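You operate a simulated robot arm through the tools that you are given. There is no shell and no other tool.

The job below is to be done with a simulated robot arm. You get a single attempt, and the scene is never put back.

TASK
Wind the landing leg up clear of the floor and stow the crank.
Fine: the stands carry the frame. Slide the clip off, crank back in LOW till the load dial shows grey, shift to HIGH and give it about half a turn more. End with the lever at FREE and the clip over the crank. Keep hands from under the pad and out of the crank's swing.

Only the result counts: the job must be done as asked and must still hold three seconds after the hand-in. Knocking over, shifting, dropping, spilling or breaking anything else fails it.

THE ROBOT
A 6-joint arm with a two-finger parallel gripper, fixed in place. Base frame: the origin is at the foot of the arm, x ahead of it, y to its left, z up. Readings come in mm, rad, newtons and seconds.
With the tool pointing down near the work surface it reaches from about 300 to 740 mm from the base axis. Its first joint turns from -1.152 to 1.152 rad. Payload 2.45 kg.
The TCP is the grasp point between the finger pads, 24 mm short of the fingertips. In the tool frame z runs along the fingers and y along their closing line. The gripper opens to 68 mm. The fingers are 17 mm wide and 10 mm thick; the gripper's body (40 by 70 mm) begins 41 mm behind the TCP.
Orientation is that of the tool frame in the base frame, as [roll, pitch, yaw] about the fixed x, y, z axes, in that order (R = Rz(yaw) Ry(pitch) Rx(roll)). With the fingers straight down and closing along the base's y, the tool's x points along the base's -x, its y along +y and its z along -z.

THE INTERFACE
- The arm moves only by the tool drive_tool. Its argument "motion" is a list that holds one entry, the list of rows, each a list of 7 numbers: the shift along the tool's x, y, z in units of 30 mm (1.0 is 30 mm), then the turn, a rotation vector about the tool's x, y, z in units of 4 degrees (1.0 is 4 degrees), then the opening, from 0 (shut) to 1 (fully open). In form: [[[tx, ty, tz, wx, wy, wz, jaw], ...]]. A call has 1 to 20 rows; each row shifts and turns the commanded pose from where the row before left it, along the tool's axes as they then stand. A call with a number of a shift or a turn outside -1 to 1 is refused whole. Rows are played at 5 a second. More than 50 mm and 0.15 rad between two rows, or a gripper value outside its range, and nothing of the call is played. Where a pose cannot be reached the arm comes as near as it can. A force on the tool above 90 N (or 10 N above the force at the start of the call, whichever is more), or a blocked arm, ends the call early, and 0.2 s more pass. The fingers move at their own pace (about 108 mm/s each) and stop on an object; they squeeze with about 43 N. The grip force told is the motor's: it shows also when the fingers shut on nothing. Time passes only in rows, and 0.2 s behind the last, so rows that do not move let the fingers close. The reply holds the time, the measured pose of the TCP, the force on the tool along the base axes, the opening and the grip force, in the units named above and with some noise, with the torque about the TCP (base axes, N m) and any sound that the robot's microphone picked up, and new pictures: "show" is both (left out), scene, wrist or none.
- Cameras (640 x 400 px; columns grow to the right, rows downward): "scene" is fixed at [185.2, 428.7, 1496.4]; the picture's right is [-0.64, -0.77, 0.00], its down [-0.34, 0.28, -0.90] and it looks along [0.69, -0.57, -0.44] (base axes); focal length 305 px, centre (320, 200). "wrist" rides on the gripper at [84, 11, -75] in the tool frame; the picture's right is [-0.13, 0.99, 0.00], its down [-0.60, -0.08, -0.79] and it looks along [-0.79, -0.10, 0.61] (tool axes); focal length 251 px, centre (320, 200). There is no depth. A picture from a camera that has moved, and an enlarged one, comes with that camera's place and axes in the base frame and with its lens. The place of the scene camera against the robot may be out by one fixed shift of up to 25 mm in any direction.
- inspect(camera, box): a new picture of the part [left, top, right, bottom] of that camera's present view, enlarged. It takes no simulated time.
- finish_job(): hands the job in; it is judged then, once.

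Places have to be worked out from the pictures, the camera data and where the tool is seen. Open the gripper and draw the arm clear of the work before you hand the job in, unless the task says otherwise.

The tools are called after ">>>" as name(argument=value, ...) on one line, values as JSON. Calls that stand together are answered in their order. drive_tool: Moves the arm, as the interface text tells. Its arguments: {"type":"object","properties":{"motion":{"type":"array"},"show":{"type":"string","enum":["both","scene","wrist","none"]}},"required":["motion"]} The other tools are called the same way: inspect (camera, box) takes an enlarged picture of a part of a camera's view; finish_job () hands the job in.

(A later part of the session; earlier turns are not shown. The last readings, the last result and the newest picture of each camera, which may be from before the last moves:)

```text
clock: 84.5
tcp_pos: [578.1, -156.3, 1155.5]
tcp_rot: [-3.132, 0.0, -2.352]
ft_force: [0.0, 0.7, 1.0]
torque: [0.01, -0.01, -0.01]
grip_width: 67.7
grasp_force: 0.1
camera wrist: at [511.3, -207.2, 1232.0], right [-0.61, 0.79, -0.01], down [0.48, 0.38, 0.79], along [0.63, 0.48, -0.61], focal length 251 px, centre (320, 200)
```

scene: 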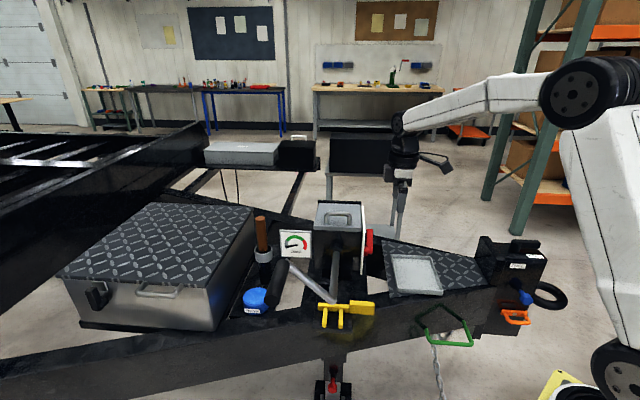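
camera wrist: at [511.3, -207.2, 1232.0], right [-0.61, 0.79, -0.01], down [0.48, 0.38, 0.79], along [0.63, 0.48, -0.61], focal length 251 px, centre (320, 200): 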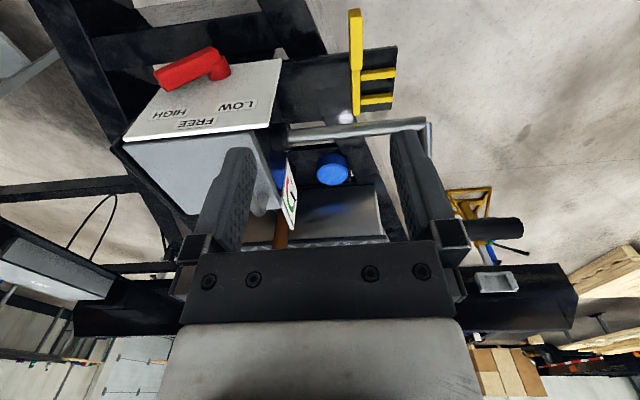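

Now I go beyond the lever's tip on the HIGH side at a safe height and tilt the tool the same way as before, so I can push the lever back to FREE.

>>> drive_tool(motion=[[[0.083, -0.983, 0.446, -0.14, 0, 0, 0], [0.083, -0.983, 0.446, 0, 0, 0, 0], [0.083, -0.983, 0.446, 0, 0, 0, 0], [0.083, -0.983, 0.446, 0, 0, 0, 0], [0.083, -0.983, 0.446, 0, 0, 0, 0], [0.083, -0.983, 0.446, 0, 0, 0, 0], [0.083, -0.983, 0.446, 0, 0, 0, 0], [0.083, -0.983, 0.446, 0, 0, 0, 0], [0, 0, 0, 0, -0.94, 0, 0], [0, 0, 0, 0, -0.94, 0, 0], [0, 0, 0, 0, -0.94, 0, 0], [0, 0, 0, 0, -0.94, 0, 0], [0, 0, 0, 0, -0.94, 0, 0], [0, 0, 0, 0, -0.94, 0, 0], [0, 0, 0, 0, -0.94, 0, 0], [0, 0, 0, 0, -0.94, 0, 0], [0, 0, 0, 0, 0, 0, 0]]])

```text
clock: 88.1
tcp_pos: [689.4, -312.9, 1043.6]
tcp_rot: [3.14, 0.524, -2.355]
ft_force: [1.1, 0.3, 0.1]
torque: [0.0, 0.0, 0.01]
grip_width: 0.0
grasp_force: 23.8
out of reach, approached as far as the arm can: row 7, 8
camera wrist: at [603.5, -382.9, 1068.4], right [-0.62, 0.78, 0.07], down [0.15, 0.03, 0.99], along [0.77, 0.63, -0.13], focal length 251 px, centre (320, 200)
```

scene: 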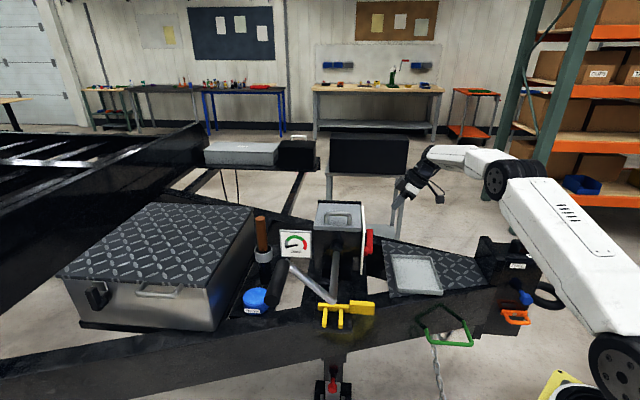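
wrist: 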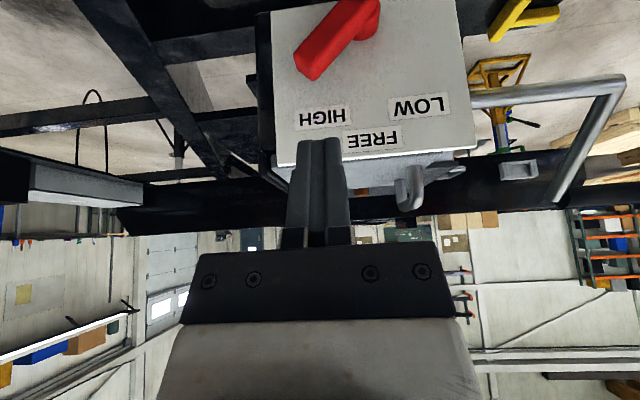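

The upright tool ran out of reach, but now it is tilted I try the remaining 45 mm toward -h in this orientation.

>>> drive_tool(motion=[[[0, -0.78, 0, 0, 0, 0, 0], [0, -0.78, 0, 0, 0, 0, 0], [0, 0, 0, 0, 0, 0, 0]]])

```text
clock: 88.9
tcp_pos: [703.6, -330.9, 1042.1]
tcp_rot: [3.138, 0.526, -2.356]
ft_force: [-0.4, -0.2, -0.2]
torque: [-0.04, 0.0, 0.01]
grip_width: 0.4
grasp_force: 23.8
out of reach, approached as far as the arm can: row 2
camera wrist: at [618.2, -401.9, 1066.0], right [-0.62, 0.78, 0.07], down [0.15, 0.03, 0.99], along [0.77, 0.63, -0.14], focal length 251 px, centre (320, 200)
```

scene: 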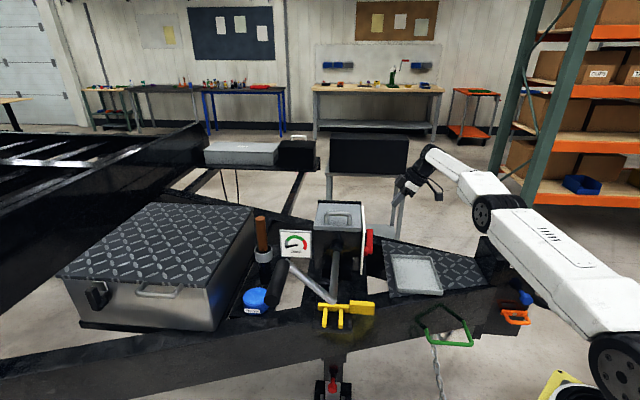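
wrist: 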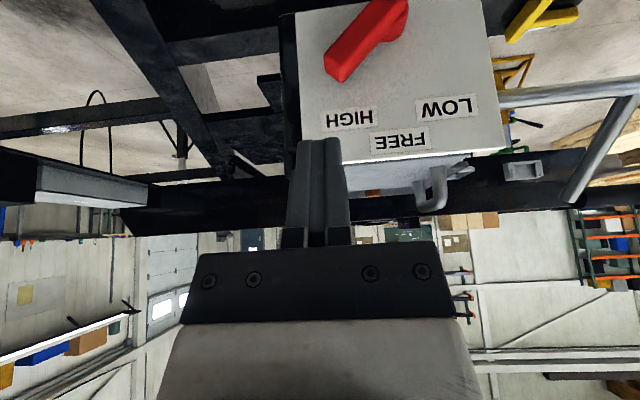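

The reach limit is near h=-731. I'll straddle the lever with open fingers instead: at h≈-712 the far finger clears the lever tip and the near finger stays beside it. I open, shift back, and descend along the tool axis.

>>> drive_tool(motion=[[[0, 0.65, 0, 0, 0, 0, 1], [0, 0, 0, 0, 0, 0, 1], [0, 0, 0, 0, 0, 0, 1], [-0.12, 0, 0.99, 0, 0, 0, 1], [-0.12, 0, 0.99, 0, 0, 0, 1], [0, 0, 0, 0, 0, 0, 1]]])

```text
clock: 90.3
tcp_pos: [716.2, -290.1, 995.2]
tcp_rot: [3.14, 0.523, -2.354]
ft_force: [0.2, 0.1, 0.0]
torque: [0.01, 0.01, 0.03]
grip_width: 68.3
grasp_force: 0.0
camera wrist: at [630.8, -362.1, 1019.4], right [-0.62, 0.78, 0.07], down [0.15, 0.03, 0.99], along [0.77, 0.63, -0.13], focal length 251 px, centre (320, 200)
```

scene: 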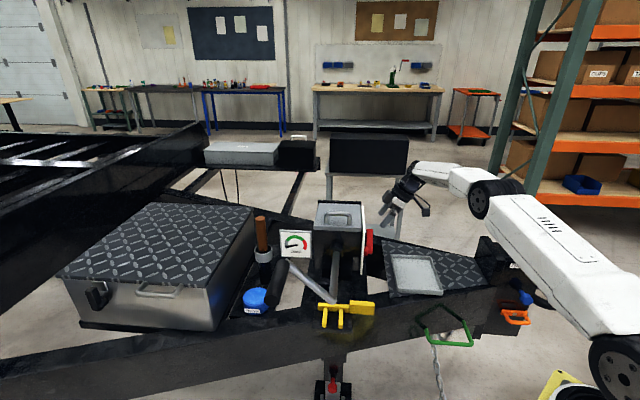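
wrist: 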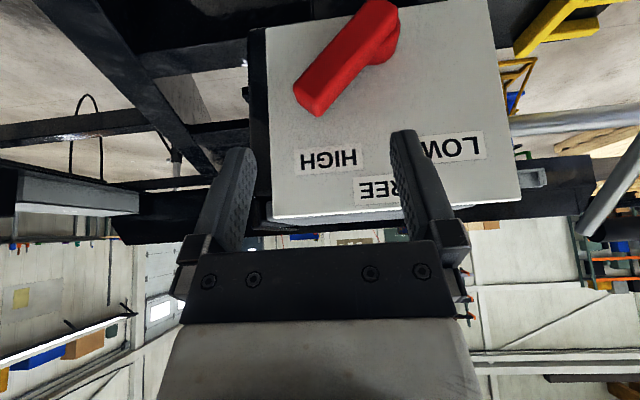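

The lever lies between the fingers in the view. I finish the descent to straddle the lever tip.

>>> drive_tool(motion=[[[-0.12, 0, 0.9, 0, 0, 0, 1], [-0.12, 0, 0.9, 0, 0, 0, 1], [0, 0, 0, 0, 0, 0, 1]]])

>>> inspect(camera="wrist", box=[200, 40, 480, 220])

```text
clock: 91.1
tcp_pos: [739.8, -266.4, 953.1]
tcp_rot: [3.139, 0.523, -2.355]
ft_force: [-1.1, 0.4, -0.2]
torque: [0.0, 0.02, 0.04]
grip_width: 68.3
grasp_force: 0.1
camera wrist: at [654.4, -337.9, 977.3], right [-0.62, 0.78, 0.07], down [0.15, 0.03, 0.99], along [0.77, 0.63, -0.14], focal length 251 px, centre (320, 200)
```

scene: 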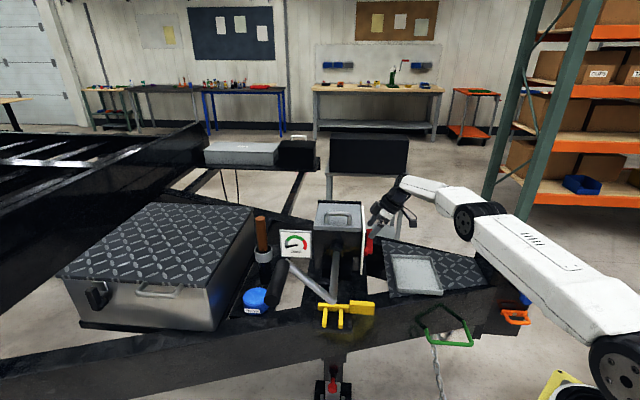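
wrist: 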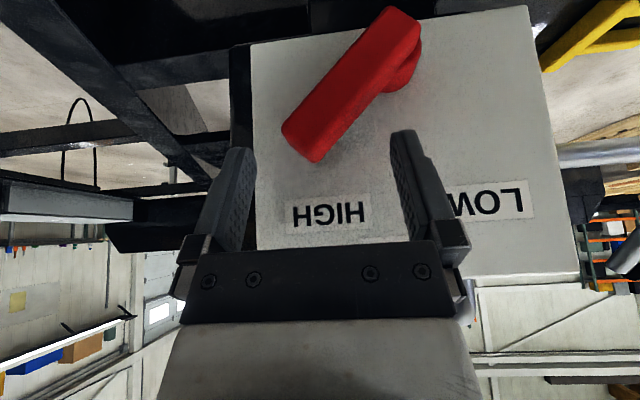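

```text
2.22 times, centred on (340, 130) of wrist
camera zoom: at [654.4, -337.9, 977.3], right [-0.62, 0.78, 0.07], down [0.15, 0.03, 0.99], along [0.77, 0.63, -0.14], focal length 559 px, centre (276, 356)
```

zoom: 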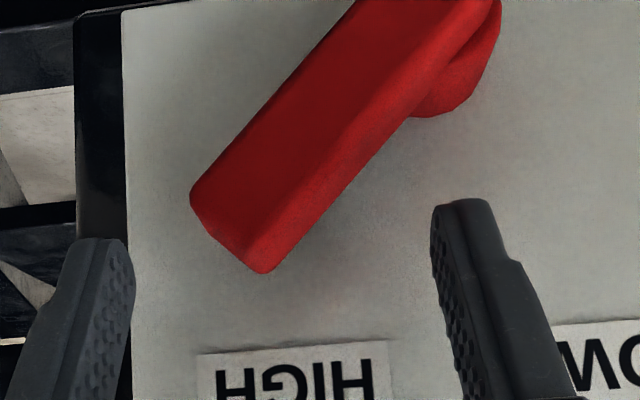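

The left fingertip is still slightly above the lever's lower corner, so a push now would only meet its end face. I lower another 14 mm, leaving room on both sides.

>>> drive_tool(motion=[[[0.12, 0, 0.205, 0, 0, 0, 1], [0.12, 0, 0.205, 0, 0, 0, 1], [0, 0, 0, 0, 0, 0, 1]]], show="wrist")

>>> inspect(camera="wrist", box=[200, 40, 480, 220])

```text
clock: 91.9
tcp_pos: [739.0, -266.8, 938.5]
tcp_rot: [3.14, 0.526, -2.355]
ft_force: [-0.3, -0.5, -0.9]
torque: [-0.04, 0.03, 0.03]
grip_width: 67.9
grasp_force: 0.0
camera wrist: at [654.1, -338.0, 963.0], right [-0.62, 0.78, 0.07], down [0.15, 0.03, 0.99], along [0.77, 0.63, -0.13], focal length 251 px, centre (320, 200)
```

wrist: 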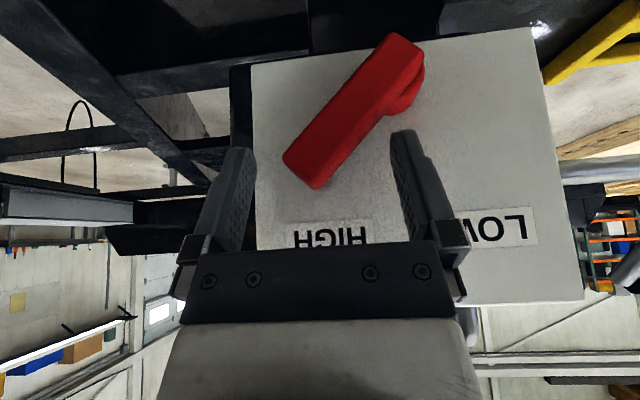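

```text
2.22 times, centred on (340, 130) of wrist
camera zoom: at [654.1, -338.0, 963.0], right [-0.62, 0.78, 0.07], down [0.15, 0.03, 0.99], along [0.77, 0.63, -0.13], focal length 559 px, centre (276, 356)
```

zoom: 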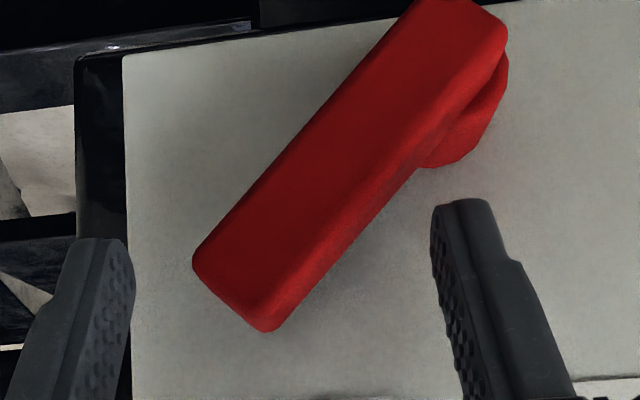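

The left fingertip now overlaps the lever's lower corner with about 13 mm to go. I move in to contact, then push along the lever's arc (toward the crank and upward) in small steps.

>>> drive_tool(motion=[[[0.06, 0.27, 0.104, 0, 0, 0, 1], [0, 0.15, 0, 0, 0, 0, 1], [-0.06, 0.15, -0.104, 0, 0, 0, 1], [-0.075, 0.167, -0.13, 0, 0, 0, 1], [-0.07, 0.167, -0.121, 0, 0, 0, 1], [-0.07, 0.2, -0.121, 0, 0, 0, 1], [0, 0, 0, 0, 0, 0, 1]]], show="wrist")

>>> inspect(camera="wrist", box=[200, 40, 480, 220])

```text
clock: 93.5
tcp_pos: [716.8, -243.9, 951.5]
tcp_rot: [3.139, 0.525, -2.353]
ft_force: [-0.5, -0.5, -0.4]
torque: [0.03, 0.01, 0.0]
grip_width: 67.7
grasp_force: 0.0
camera wrist: at [630.8, -315.8, 975.5], right [-0.62, 0.78, 0.07], down [0.15, 0.03, 0.99], along [0.77, 0.63, -0.14], focal length 251 px, centre (320, 200)
```

wrist: 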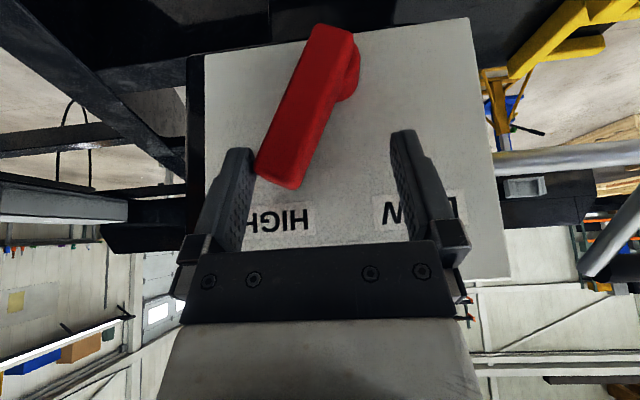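

```text
2.22 times, centred on (340, 130) of wrist
camera zoom: at [630.8, -315.8, 975.5], right [-0.62, 0.78, 0.07], down [0.15, 0.03, 0.99], along [0.77, 0.63, -0.14], focal length 559 px, centre (276, 356)
```

zoom: 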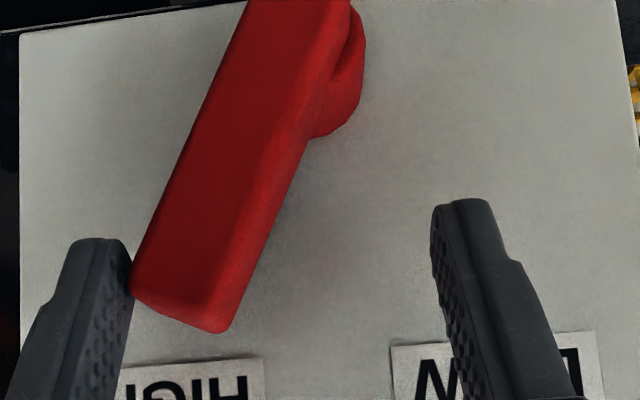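

The lever follows, now about 25° short of FREE. I continue along the arc.

>>> drive_tool(motion=[[[-0.047, 0.2, -0.081, 0, 0, 0, 1], [-0.042, 0.2, -0.072, 0, 0, 0, 1], [-0.033, 0.2, -0.058, 0, 0, 0, 1], [-0.025, 0.2, -0.043, 0, 0, 0, 1], [0, 0, 0, 0, 0, 0, 1]]], show="wrist")

>>> inspect(camera="wrist", box=[160, 20, 480, 220])

```text
clock: 94.7
tcp_pos: [699.2, -227.3, 960.2]
tcp_rot: [3.141, 0.523, -2.354]
ft_force: [-0.4, 0.4, -0.1]
torque: [0.0, 0.0, -0.01]
grip_width: 67.9
grasp_force: 0.0
camera wrist: at [613.4, -298.9, 984.1], right [-0.62, 0.78, 0.07], down [0.15, 0.03, 0.99], along [0.77, 0.63, -0.14], focal length 251 px, centre (320, 200)
```

wrist: 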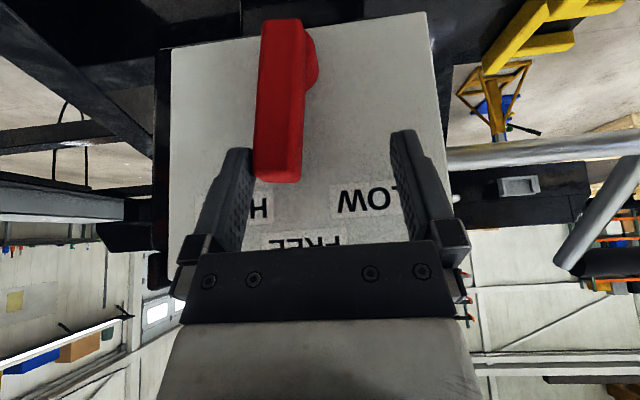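

```text
2.00 times, centred on (320, 120) of wrist
camera zoom: at [613.4, -298.9, 984.1], right [-0.62, 0.78, 0.07], down [0.15, 0.03, 0.99], along [0.77, 0.63, -0.14], focal length 503 px, centre (320, 360)
```

zoom: 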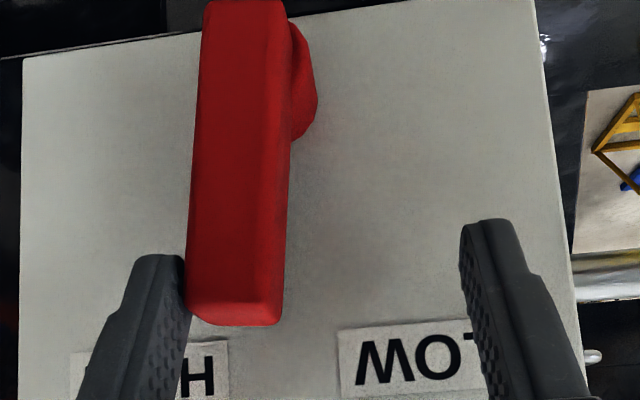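

The lever is within about 5° of vertical. I nudge it 7 mm more and check its alignment against the FREE label.

>>> drive_tool(motion=[[[-0.01, 0.12, -0.02, 0, 0, 0, 1], [0, 0.115, 0, 0, 0, 0, 1], [0, 0, 0, 0, 0, 0, 1]]], show="wrist")

>>> inspect(camera="wrist", box=[160, 20, 480, 220])

```text
clock: 95.5
tcp_pos: [694.0, -222.1, 960.4]
tcp_rot: [3.141, 0.523, -2.356]
ft_force: [0.2, -0.2, 0.1]
torque: [0.02, 0.01, 0.02]
grip_width: 68.1
grasp_force: 0.0
camera wrist: at [609.0, -293.3, 984.7], right [-0.62, 0.78, 0.07], down [0.15, 0.03, 0.99], along [0.77, 0.63, -0.13], focal length 251 px, centre (320, 200)
```

wrist: 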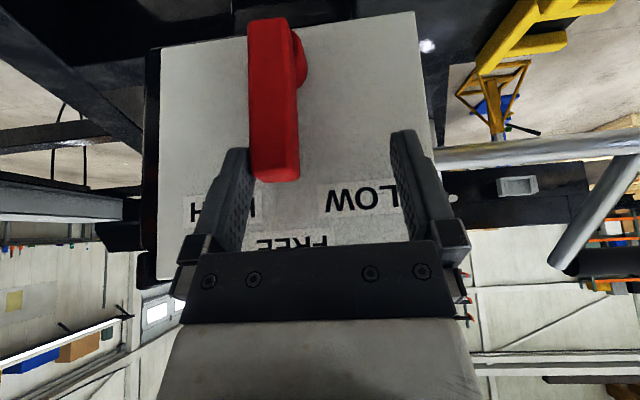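

```text
2.00 times, centred on (320, 120) of wrist
camera zoom: at [609.0, -293.3, 984.7], right [-0.62, 0.78, 0.07], down [0.15, 0.03, 0.99], along [0.77, 0.63, -0.13], focal length 503 px, centre (320, 360)
```

zoom: 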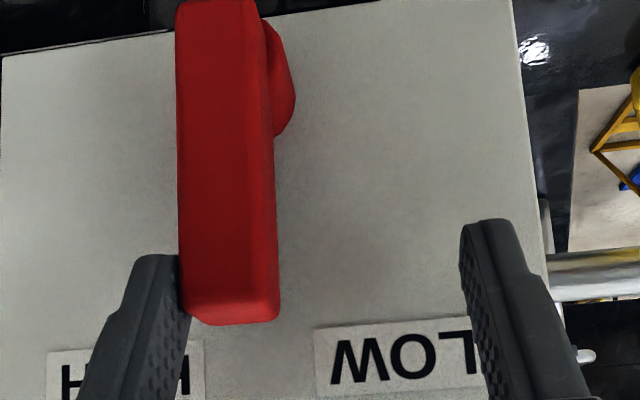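

The lever's edges now run parallel to the plate's vertical lines, under the FREE label. I back the finger off a little, retract along the tool axis, and verify from further away.

>>> drive_tool(motion=[[[0, -0.25, 0, 0, 0, 0, 1], [0, 0, -0.6, 0, 0, 0, 1], [0, 0, -0.95, 0, 0, 0, 1], [0, 0, -0.95, 0, 0, 0, 1], [0, 0, -0.95, 0, 0, 0, 1], [0, 0, -0.95, 0, 0, 0, 1], [0, 0, 0, 0, 0, 0, 1]]])

>>> inspect(camera="wrist", box=[200, 0, 440, 150])

>>> inspect(camera="scene", box=[280, 200, 400, 320])

```text
clock: 97.1
tcp_pos: [651.5, -274.0, 1074.0]
tcp_rot: [3.138, 0.525, -2.353]
ft_force: [0.0, -0.5, 0.8]
torque: [0.01, -0.02, 0.01]
grip_width: 67.9
grasp_force: 0.1
camera wrist: at [565.9, -346.4, 1098.0], right [-0.62, 0.78, 0.07], down [0.15, 0.03, 0.99], along [0.77, 0.63, -0.14], focal length 251 px, centre (320, 200)
```

scene: 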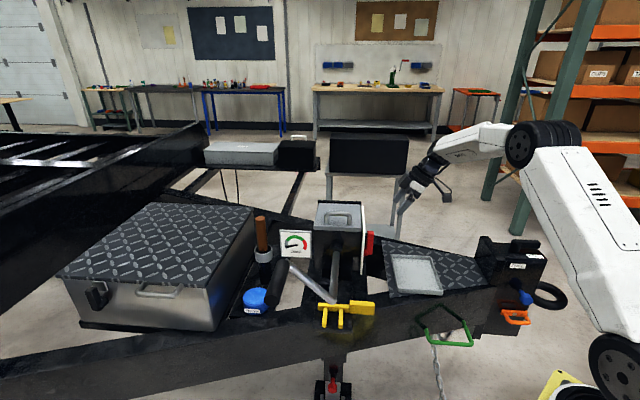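
wrist: 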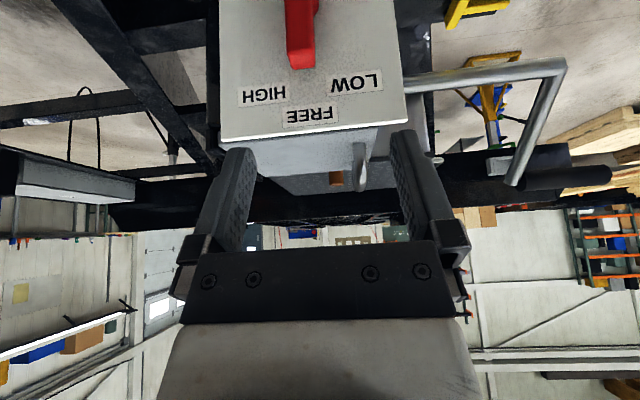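

```text
2.67 times, centred on (320, 75) of wrist
camera zoom: at [565.9, -346.4, 1098.0], right [-0.62, 0.78, 0.07], down [0.15, 0.03, 0.99], along [0.77, 0.63, -0.14], focal length 670 px, centre (320, 533)
```

zoom: 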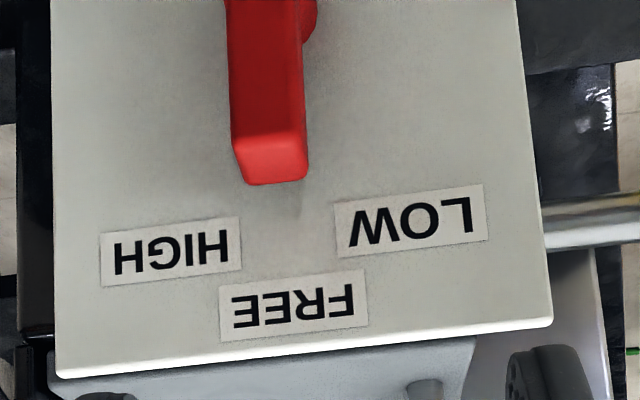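

```text
3.33 times, centred on (340, 260) of scene
camera zoom: at [185.2, 428.7, 1496.4], right [-0.64, -0.77, 0.0], down [-0.34, 0.28, -0.9], along [0.69, -0.57, -0.44], focal length 1017 px, centre (253, 0)
```

zoom: 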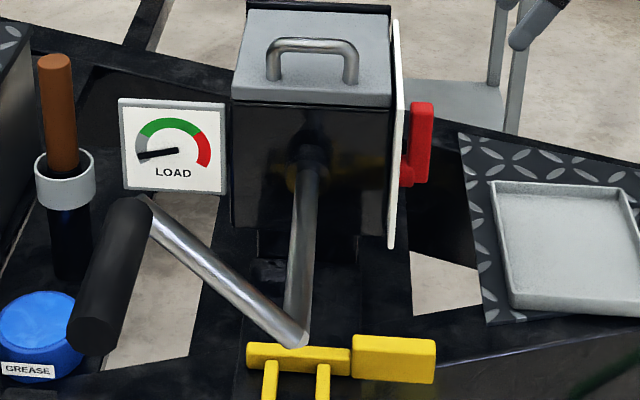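

The lever points straight at FREE, and the crank and pad haven't moved. Now I straighten the tool and travel back above the crank handle, first along the gearbox side, then across.

>>> drive_tool(motion=[[[0, 0, 0, 0, 0.94, 0, 1], [0, 0, 0, 0, 0.94, 0, 1], [0, 0, 0, 0, 0.94, 0, 1], [0, 0, 0, 0, 0.94, 0, 1], [0, 0, 0, 0, 0.94, 0, 1], [0, 0, 0, 0, 0.94, 0, 1], [0, 0, 0, 0, 0.94, 0, 1], [0, 0, 0, 0, 0.94, 0, 1], [0, 0.94, -0.225, 0, 0, 0, 1], [0, 0.94, -0.225, 0, 0, 0, 1], [0, 0.94, -0.225, 0, 0, 0, 1], [0, 0.94, -0.225, 0, 0, 0, 1], [0, 0.94, -0.225, 0, 0, 0, 1], [0, 0.94, -0.225, 0, 0, 0, 1], [0, 0.94, -0.225, 0, 0, 0, 1], [0, 0.94, -0.225, 0, 0, 0, 1], [0, 0.94, -0.225, 0, 0, 0, 1], [0, 0.94, -0.225, 0, 0, 0, 1], [0, 0.94, -0.225, 0, 0, 0, 1], [0, 0.94, -0.225, 0, 0, 0, 1]]], show="none")

>>> drive_tool(motion=[[[-0.987, 0, 0, 0, 0, 0, 1], [-0.987, 0, 0, 0, 0, 0, 1], [-0.987, 0, 0, 0, 0, 0, 1], [-0.987, 0, 0, 0, 0, 0, 1], [-0.987, 0, 0, 0, 0, 0, 1], [-0.987, 0, 0, 0, 0, 0, 1], [-0.987, 0, 0, 0, 0, 0, 1], [-0.987, 0, 0, 0, 0, 0, 1], [-0.987, 0, 0, 0, 0, 0, 1], [-0.987, 0, 0, 0, 0, 0, 1], [0, 0, 0, 0, 0, 1, 1], [0, 0, 0, 0, 0, 1, 1], [0, 0, 0, 0, 0, 1, 1], [0, 0, 0, 0, 0, 1, 1], [0, 0, 0, 0, 0, 1, 1], [0, 0, 0, 0, 0, 1, 1], [0, 0, 0, 0, 0, 1, 1], [0, 0, 0, 0, 0, 1, 1], [0, 0, 0, 0, 0, 1, 1], [0, 0, 0, 0, 0, 1, 1]]], show="scene")

```text
clock: 101.3
tcp_pos: [414.6, -35.2, 1155.7]
tcp_rot: [3.139, -0.003, -2.351]
ft_force: [0.0, -0.3, -0.4]
torque: [0.01, -0.01, -0.01]
grip_width: 68.3
grasp_force: 0.1
```

```text
clock: 105.5
tcp_pos: [622.2, 173.9, 1155.6]
tcp_rot: [-3.14, -0.004, -3.052]
ft_force: [-0.1, -0.3, -0.5]
torque: [0.01, 0.02, 0.02]
grip_width: 68.3
grasp_force: 0.0
```

scene: 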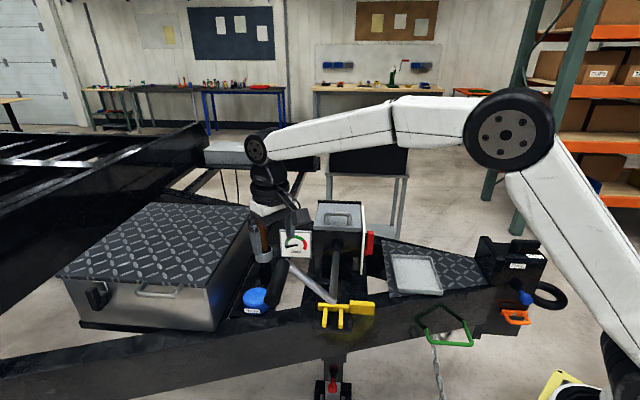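

I'm aligned over the handle. I finish the turn, descend to z≈1037 and grip the handle again.

>>> drive_tool(motion=[[[0, 0, 0, 0, 0, 1, 1], [0, 0, 0, 0, 0, 1, 1], [0, 0, 0, 0, 0, 1, 1], [0, 0, 0, 0, 0, 1, 1], [0, 0, 0, 0, 0, 1, 1], [0, 0, 0, 0, 0, 1, 1], [0, 0, 0, 0, 0, 1, 1], [0, 0, 0, 0, 0, 1, 1], [0, 0, 0, 0, 0, 1, 1], [0, 0, 0, 0, 0, 1, 1], [0, 0, 0, 0, 0, 1, 1], [0, 0, 0, 0, 0, 1, 1], [0, 0, 0, 0, 0, 0.53, 1], [0, 0, 0.98, 0, 0, 0, 1], [0, 0, 0.98, 0, 0, 0, 1], [0, 0, 0.98, 0, 0, 0, 1], [0, 0, 0.98, 0, 0, 0, 1], [0, 0, 0, 0, 0, 0, 1]]], show="wrist")

```text
clock: 109.3
tcp_pos: [620.1, 175.1, 1037.0]
tcp_rot: [-3.139, 0.0, 2.358]
ft_force: [-0.2, 0.1, 0.1]
torque: [0.0, 0.02, 0.04]
grip_width: 67.9
grasp_force: 0.0
camera wrist: at [569.2, 240.5, 1113.2], right [0.79, 0.61, 0.0], down [0.37, -0.48, 0.79], along [0.48, -0.63, -0.61], focal length 251 px, centre (320, 200)
```

wrist: 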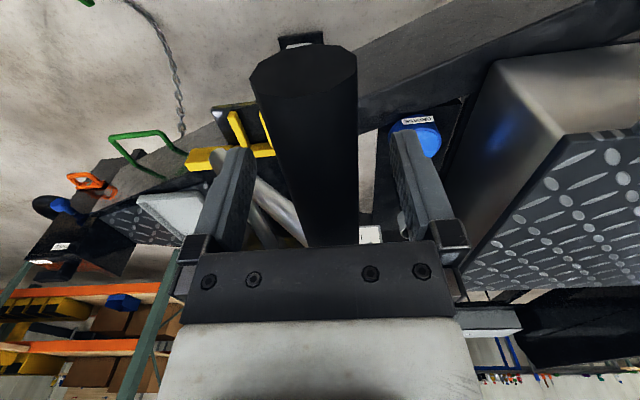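

The handle is between the fingers. I close on it and turn it on toward hanging (225° to 270°) in FREE, checking that the pad does not move.

>>> drive_tool(motion=[[[0, 0, 0, 0, 0, 0, 0.3], [0, 0, 0, 0, 0, 0, 0.3], [0, 0, 0, 0, 0, 0, 0.3], [0, 0.46, 0.524, 0, 0, 0, 0.3], [0, 0.387, 0.58, 0, 0, 0, 0.3], [0, 0.309, 0.626, 0, 0, 0, 0.3], [0, 0.224, 0.661, 0, 0, 0, 0.3], [0, 0.136, 0.684, 0, 0, 0, 0.3], [0, 0.046, 0.696, 0, 0, 0, 0.3]]])

>>> inspect(camera="scene", box=[290, 340, 370, 400])

```text
clock: 111.3
tcp_pos: [653.7, 208.1, 925.6]
tcp_rot: [3.136, 0.002, 2.356]
ft_force: [23.9, 6.8, 6.9]
torque: [-0.61, 0.63, -0.21]
grip_width: 31.8
grasp_force: 45.4
camera wrist: at [602.4, 274.1, 1001.2], right [0.79, 0.61, 0.01], down [0.37, -0.48, 0.79], along [0.49, -0.63, -0.61], focal length 251 px, centre (320, 200)
```

scene: 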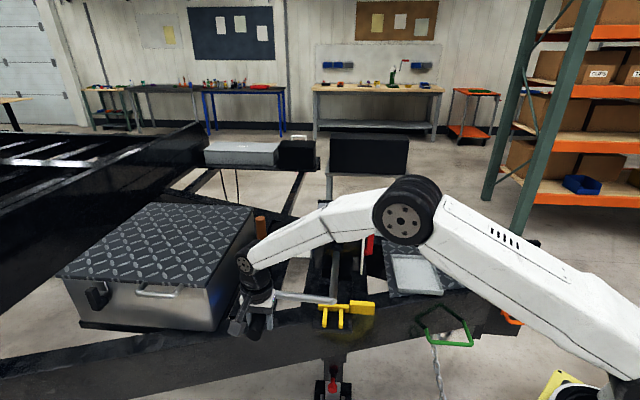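
wrist: 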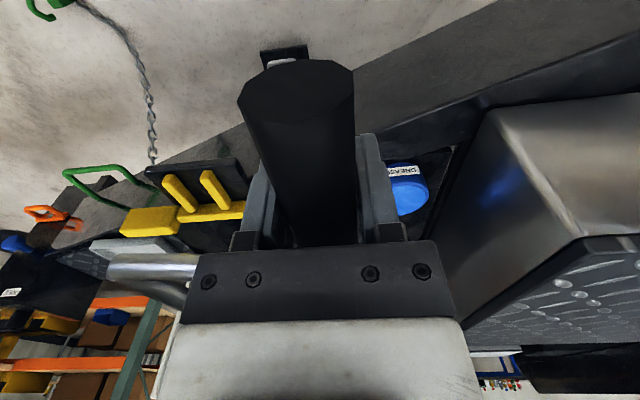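

```text
6.67 times, centred on (330, 370) of scene
camera zoom: at [185.7, 428.8, 1496.3], right [-0.64, -0.77, 0.0], down [-0.34, 0.28, -0.9], along [0.69, -0.57, -0.44], focal length 2034 px, centre (253, -933)
```

zoom: 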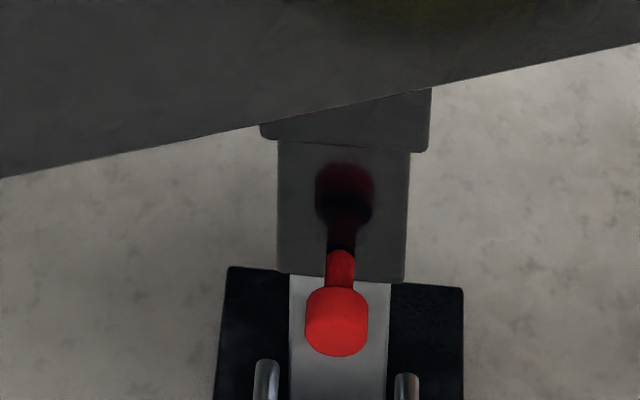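

The pad stays exactly where it was, so the crank really is in FREE. I bring the handle down the rest of the way to hanging (270° to 360°).

>>> drive_tool(motion=[[[0, -0.046, 0.696, 0, 0, 0, 0.3], [0, -0.136, 0.684, 0, 0, 0, 0.3], [0, -0.224, 0.661, 0, 0, 0, 0.3], [0, -0.309, 0.626, 0, 0, 0, 0.3], [0, -0.387, 0.58, 0, 0, 0, 0.3], [0, -0.46, 0.524, 0, 0, 0, 0.3], [0, -0.524, 0.46, 0, 0, 0, 0.3], [0, -0.58, 0.387, 0, 0, 0, 0.3], [0, -0.626, 0.309, 0, 0, 0, 0.3], [0, -0.661, 0.224, 0, 0, 0, 0.3], [0, -0.684, 0.136, 0, 0, 0, 0.3], [0, -0.696, 0.046, 0, 0, 0, 0.3], [0, 0, 0, 0, 0, 0, 0.3]]])

>>> inspect(camera="scene", box=[280, 260, 400, 400])

```text
clock: 113.0
tcp_pos: [616.2, 170.9, 799.0]
tcp_rot: [3.115, 0.011, 2.366]
ft_force: [40.2, 30.7, -35.5]
torque: [-1.65, 1.31, -0.35]
grip_width: 59.2
grasp_force: 24.4
stopped in row 8: the force on the tool passed its limit at 102 N (the readings are from after the stop); the commanded pose is now the measured one
camera wrist: at [563.2, 236.2, 873.9], right [0.79, 0.62, 0.03], down [0.35, -0.49, 0.8], along [0.51, -0.62, -0.6], focal length 251 px, centre (320, 200)
```

scene: 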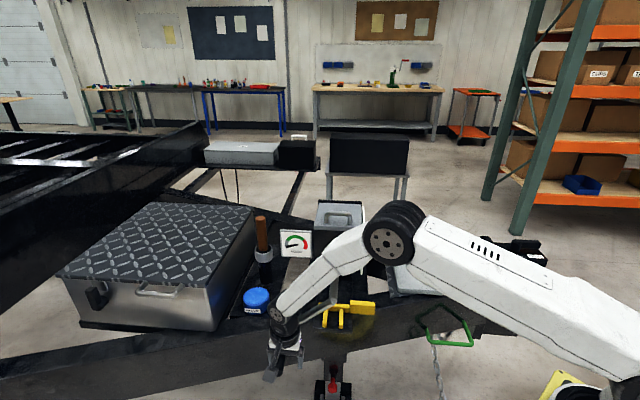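
wrist: 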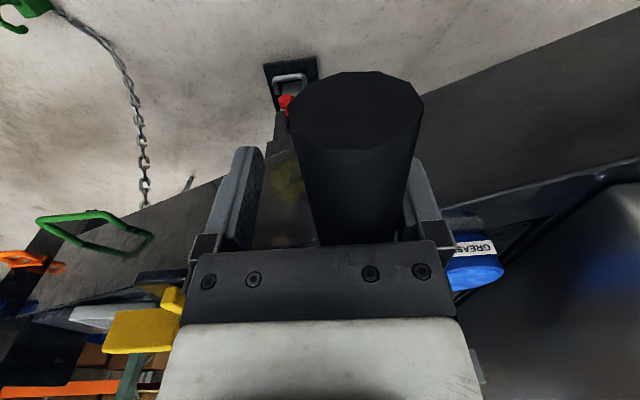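

```text
2.86 times, centred on (340, 330) of scene
camera zoom: at [186.9, 429.7, 1495.9], right [-0.64, -0.77, 0.0], down [-0.34, 0.28, -0.9], along [0.69, -0.57, -0.44], focal length 872 px, centre (263, -171)
```

zoom: 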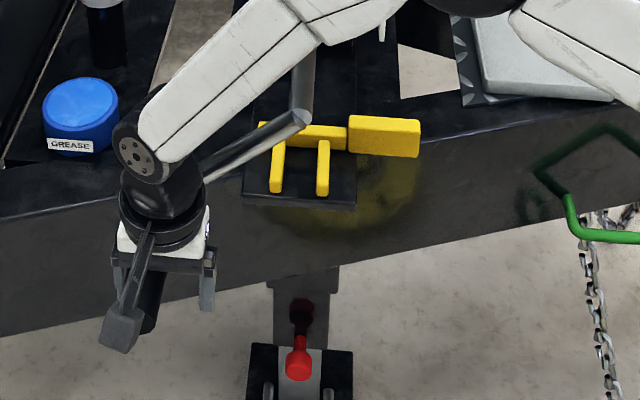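

The call stopped on force. The fingers were spread to 59 mm and the handle lagged behind the tool at about 312°. Before moving anything I look closely at what is resisting.

>>> inspect(camera="scene", box=[240, 270, 360, 390])

>>> inspect(camera="wrist", box=[180, 60, 500, 260])

>>> inspect(camera="scene", box=[290, 340, 370, 400])

```text
3.33 times, centred on (300, 330) of scene
camera zoom: at [186.9, 429.7, 1495.9], right [-0.64, -0.77, 0.0], down [-0.34, 0.28, -0.9], along [0.69, -0.57, -0.44], focal length 1017 px, centre (387, -233)
```

zoom: 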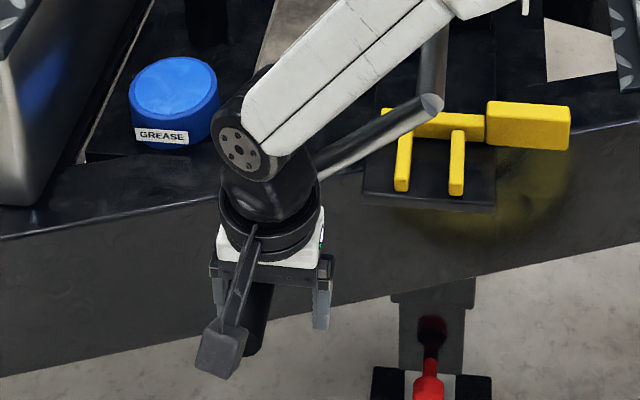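

```text
2.00 times, centred on (340, 160) of wrist
camera zoom: at [563.2, 236.2, 873.9], right [0.79, 0.62, 0.03], down [0.35, -0.49, 0.8], along [0.51, -0.62, -0.6], focal length 503 px, centre (280, 280)
```

zoom: 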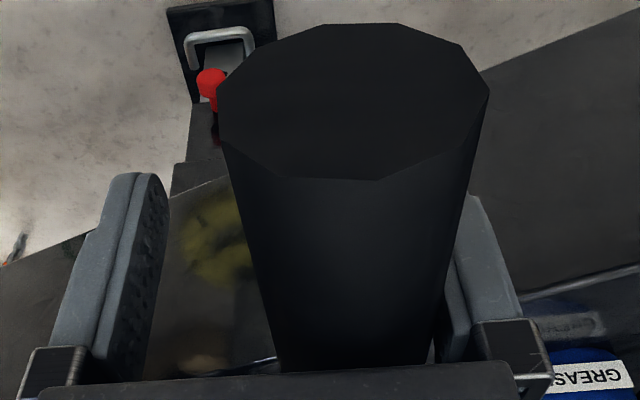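

```text
6.67 times, centred on (330, 370) of scene
camera zoom: at [186.9, 429.7, 1495.9], right [-0.64, -0.77, 0.0], down [-0.34, 0.28, -0.9], along [0.69, -0.57, -0.44], focal length 2034 px, centre (253, -933)
```

zoom: 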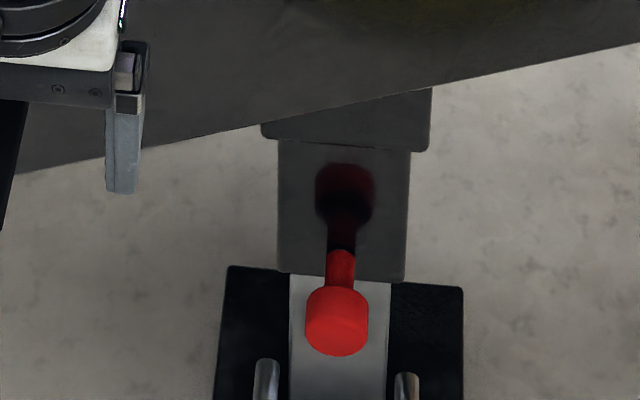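

The pad hasn't moved and I see no object in the way. The handle has slid up against the palm and the +p finger, at about 308°. I open fully and re-centre the hand on the handle, up 28 mm and 16 mm toward +p, to release the jam and see where the crank rests.

>>> drive_tool(motion=[[[0, 0, 0, 0, 0, 0, 1], [0, 0, 0, 0, 0, 0, 1], [0, 0.27, -0.45, 0, 0, 0, 1], [0, 0.27, -0.45, 0.37, 0, 0, 1], [0, 0, 0, 0, 0, 0, 1]]])

>>> inspect(camera="scene", box=[240, 250, 360, 370])

```text
clock: 114.2
tcp_pos: [625.1, 177.8, 826.6]
tcp_rot: [-3.129, 0.005, 2.36]
ft_force: [-0.2, -0.3, 0.0]
torque: [0.03, 0.01, 0.01]
grip_width: 68.0
grasp_force: 0.1
camera wrist: at [573.0, 245.1, 901.9], right [0.79, 0.61, -0.01], down [0.38, -0.47, 0.8], along [0.48, -0.63, -0.6], focal length 251 px, centre (320, 200)
```

scene: 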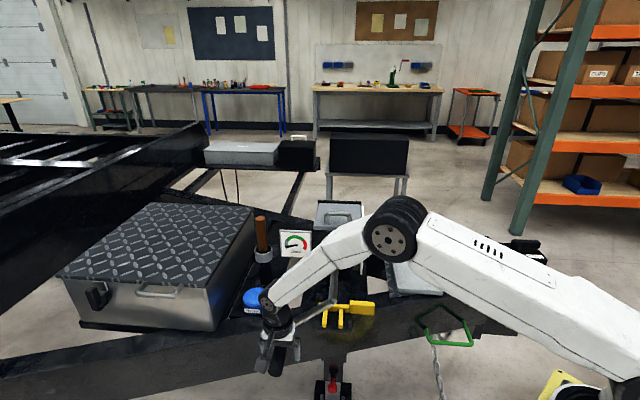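
wrist: 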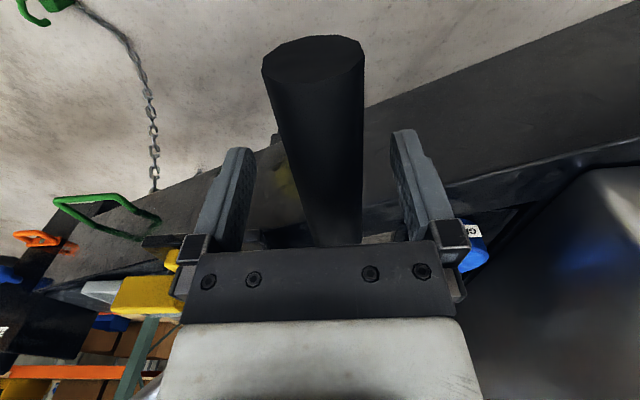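

```text
3.33 times, centred on (300, 310) of scene
camera zoom: at [185.2, 428.7, 1496.4], right [-0.64, -0.77, 0.0], down [-0.34, 0.28, -0.9], along [0.69, -0.57, -0.44], focal length 1017 px, centre (387, -167)
```

zoom: 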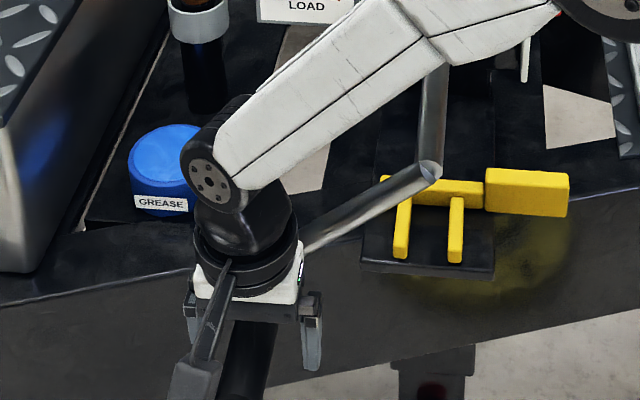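

The crank rests at about 310°. I centre on the handle, grip it again and try just 10° more at a slow pace to measure the resistance.

>>> drive_tool(motion=[[[0, 0.1, 0.23, -0.18, 0, 0, 1], [0, 0, 0, 0, 0, 0, 0.3], [0, 0, 0, 0, 0, 0, 0.3], [0, 0, 0, 0, 0, 0, 0.3]]], show="wrist")

```text
clock: 115.2
tcp_pos: [627.5, 180.0, 819.8]
tcp_rot: [3.138, 0.008, 2.362]
ft_force: [5.6, 4.9, -2.9]
torque: [-0.01, -0.08, -0.15]
grip_width: 31.7
grasp_force: 45.0
camera wrist: at [574.8, 246.8, 894.8], right [0.79, 0.61, 0.0], down [0.37, -0.48, 0.8], along [0.49, -0.63, -0.6], focal length 251 px, centre (320, 200)
```

wrist: 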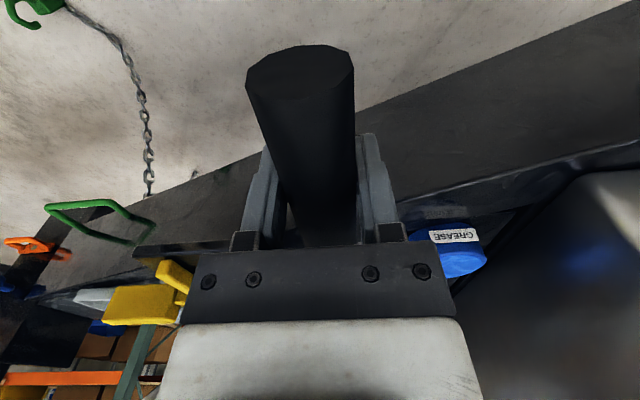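

The grip is good at (p 571, z 820). Now a slow 10° step along the arc to test the resistance.

>>> drive_tool(motion=[[[0, -0.157, 0.172, 0, 0, 0, 0.3], [0, -0.157, 0.172, 0, 0, 0, 0.3], [0, -0.172, 0.157, 0, 0, 0, 0.3], [0, -0.172, 0.157, 0, 0, 0, 0.3]]])

>>> inspect(camera="scene", box=[240, 250, 360, 370])

```text
clock: 116.2
tcp_pos: [611.1, 164.7, 798.8]
tcp_rot: [-3.14, 0.001, 2.362]
ft_force: [7.9, 8.1, -11.7]
torque: [-0.15, 0.26, -0.1]
grip_width: 32.0
grasp_force: 26.0
camera wrist: at [558.8, 231.5, 874.2], right [0.79, 0.61, 0.0], down [0.37, -0.48, 0.8], along [0.49, -0.63, -0.61], focal length 251 px, centre (320, 200)
```

scene: 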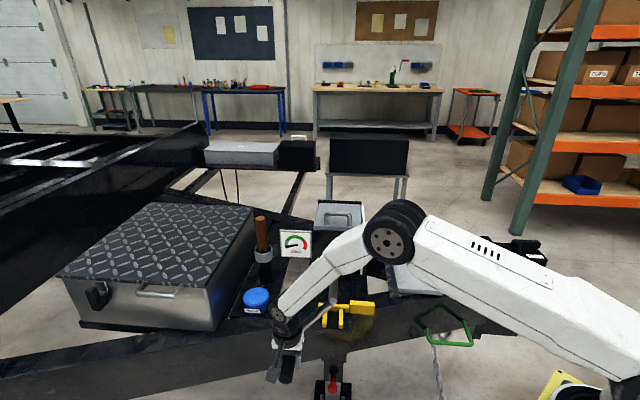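
wrist: 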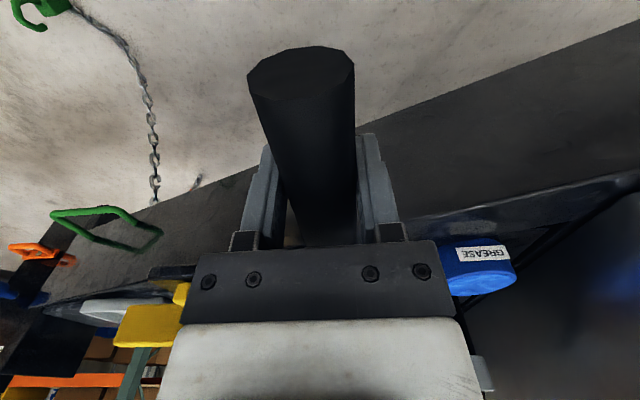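

```text
3.33 times, centred on (300, 310) of scene
camera zoom: at [185.6, 429.0, 1496.3], right [-0.64, -0.77, 0.0], down [-0.34, 0.28, -0.9], along [0.69, -0.57, -0.44], focal length 1017 px, centre (387, -167)
```

zoom: 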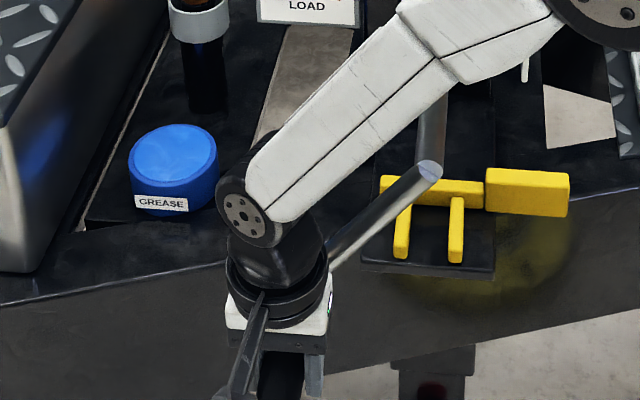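

There's no real obstruction: the crank moved with only about 8 N. The earlier stop was the handle slipping and jamming in the grip at speed. I continue slowly to 340°.

>>> drive_tool(motion=[[[0, -0.293, 0.229, 0, 0, 0, 0.3], [0, -0.309, 0.208, 0, 0, 0, 0.3], [0, -0.322, 0.186, 0, 0, 0, 0.3], [0, -0.335, 0.163, 0, 0, 0, 0.3], [0, -0.345, 0.14, 0, 0, 0, 0.3]]], show="none")

```text
clock: 117.4
tcp_pos: [577.7, 131.0, 770.2]
tcp_rot: [3.142, 0.006, 2.363]
ft_force: [5.7, 15.9, -18.0]
torque: [-0.72, 0.71, -0.4]
grip_width: 31.4
grasp_force: 44.3
```

The forces are small. I bring the handle the last 20° to hanging, aiming at the original stow position (p≈449.5).

>>> drive_tool(motion=[[[0, -0.354, 0.115, 0, 0, 0, 0.3], [0, -0.361, 0.09, 0, 0, 0, 0.3], [0, -0.366, 0.065, 0, 0, 0, 0.3], [0, -0.37, 0.039, 0, 0, 0, 0.3], [0, -0.27, 0.013, 0, 0, 0, 0.3], [0, 0, 0, 0, 0, 0, 0.3], [0, 0, 0, 0, 0, 0, 0.3]]])

>>> inspect(camera="scene", box=[270, 270, 390, 390])

```text
clock: 119.0
tcp_pos: [542.9, 95.1, 761.4]
tcp_rot: [3.14, 0.005, 2.363]
ft_force: [-3.1, 11.2, -8.0]
torque: [-0.27, 0.18, -0.23]
grip_width: 31.4
grasp_force: 44.6
camera wrist: at [490.2, 160.7, 836.7], right [0.79, 0.61, 0.0], down [0.37, -0.48, 0.8], along [0.49, -0.63, -0.6], focal length 251 px, centre (320, 200)
```

scene: 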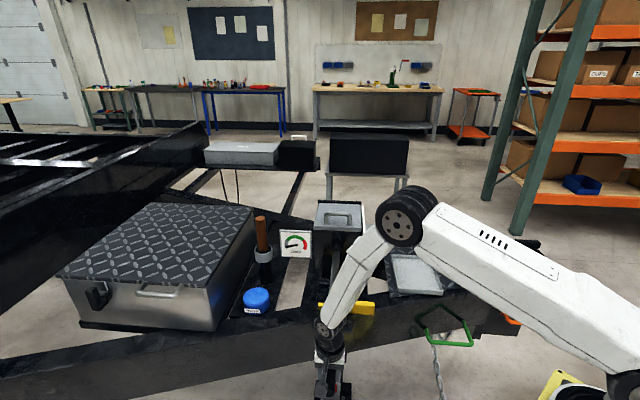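
wrist: 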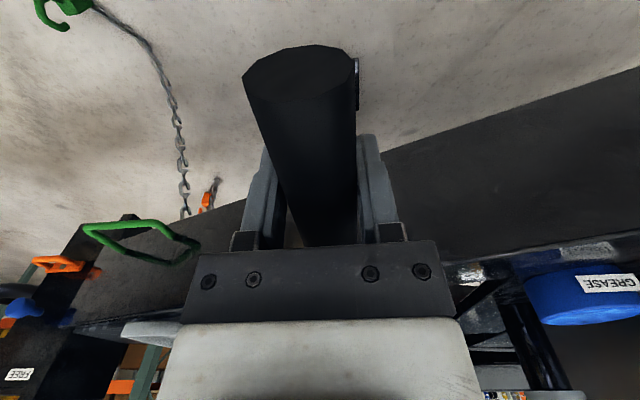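

```text
3.33 times, centred on (330, 330) of scene
camera zoom: at [185.3, 429.0, 1496.3], right [-0.64, -0.77, 0.0], down [-0.34, 0.28, -0.9], along [0.69, -0.57, -0.44], focal length 1017 px, centre (287, -233)
```

zoom: 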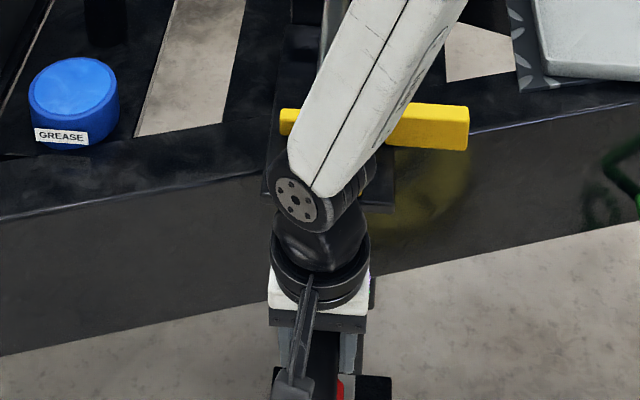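

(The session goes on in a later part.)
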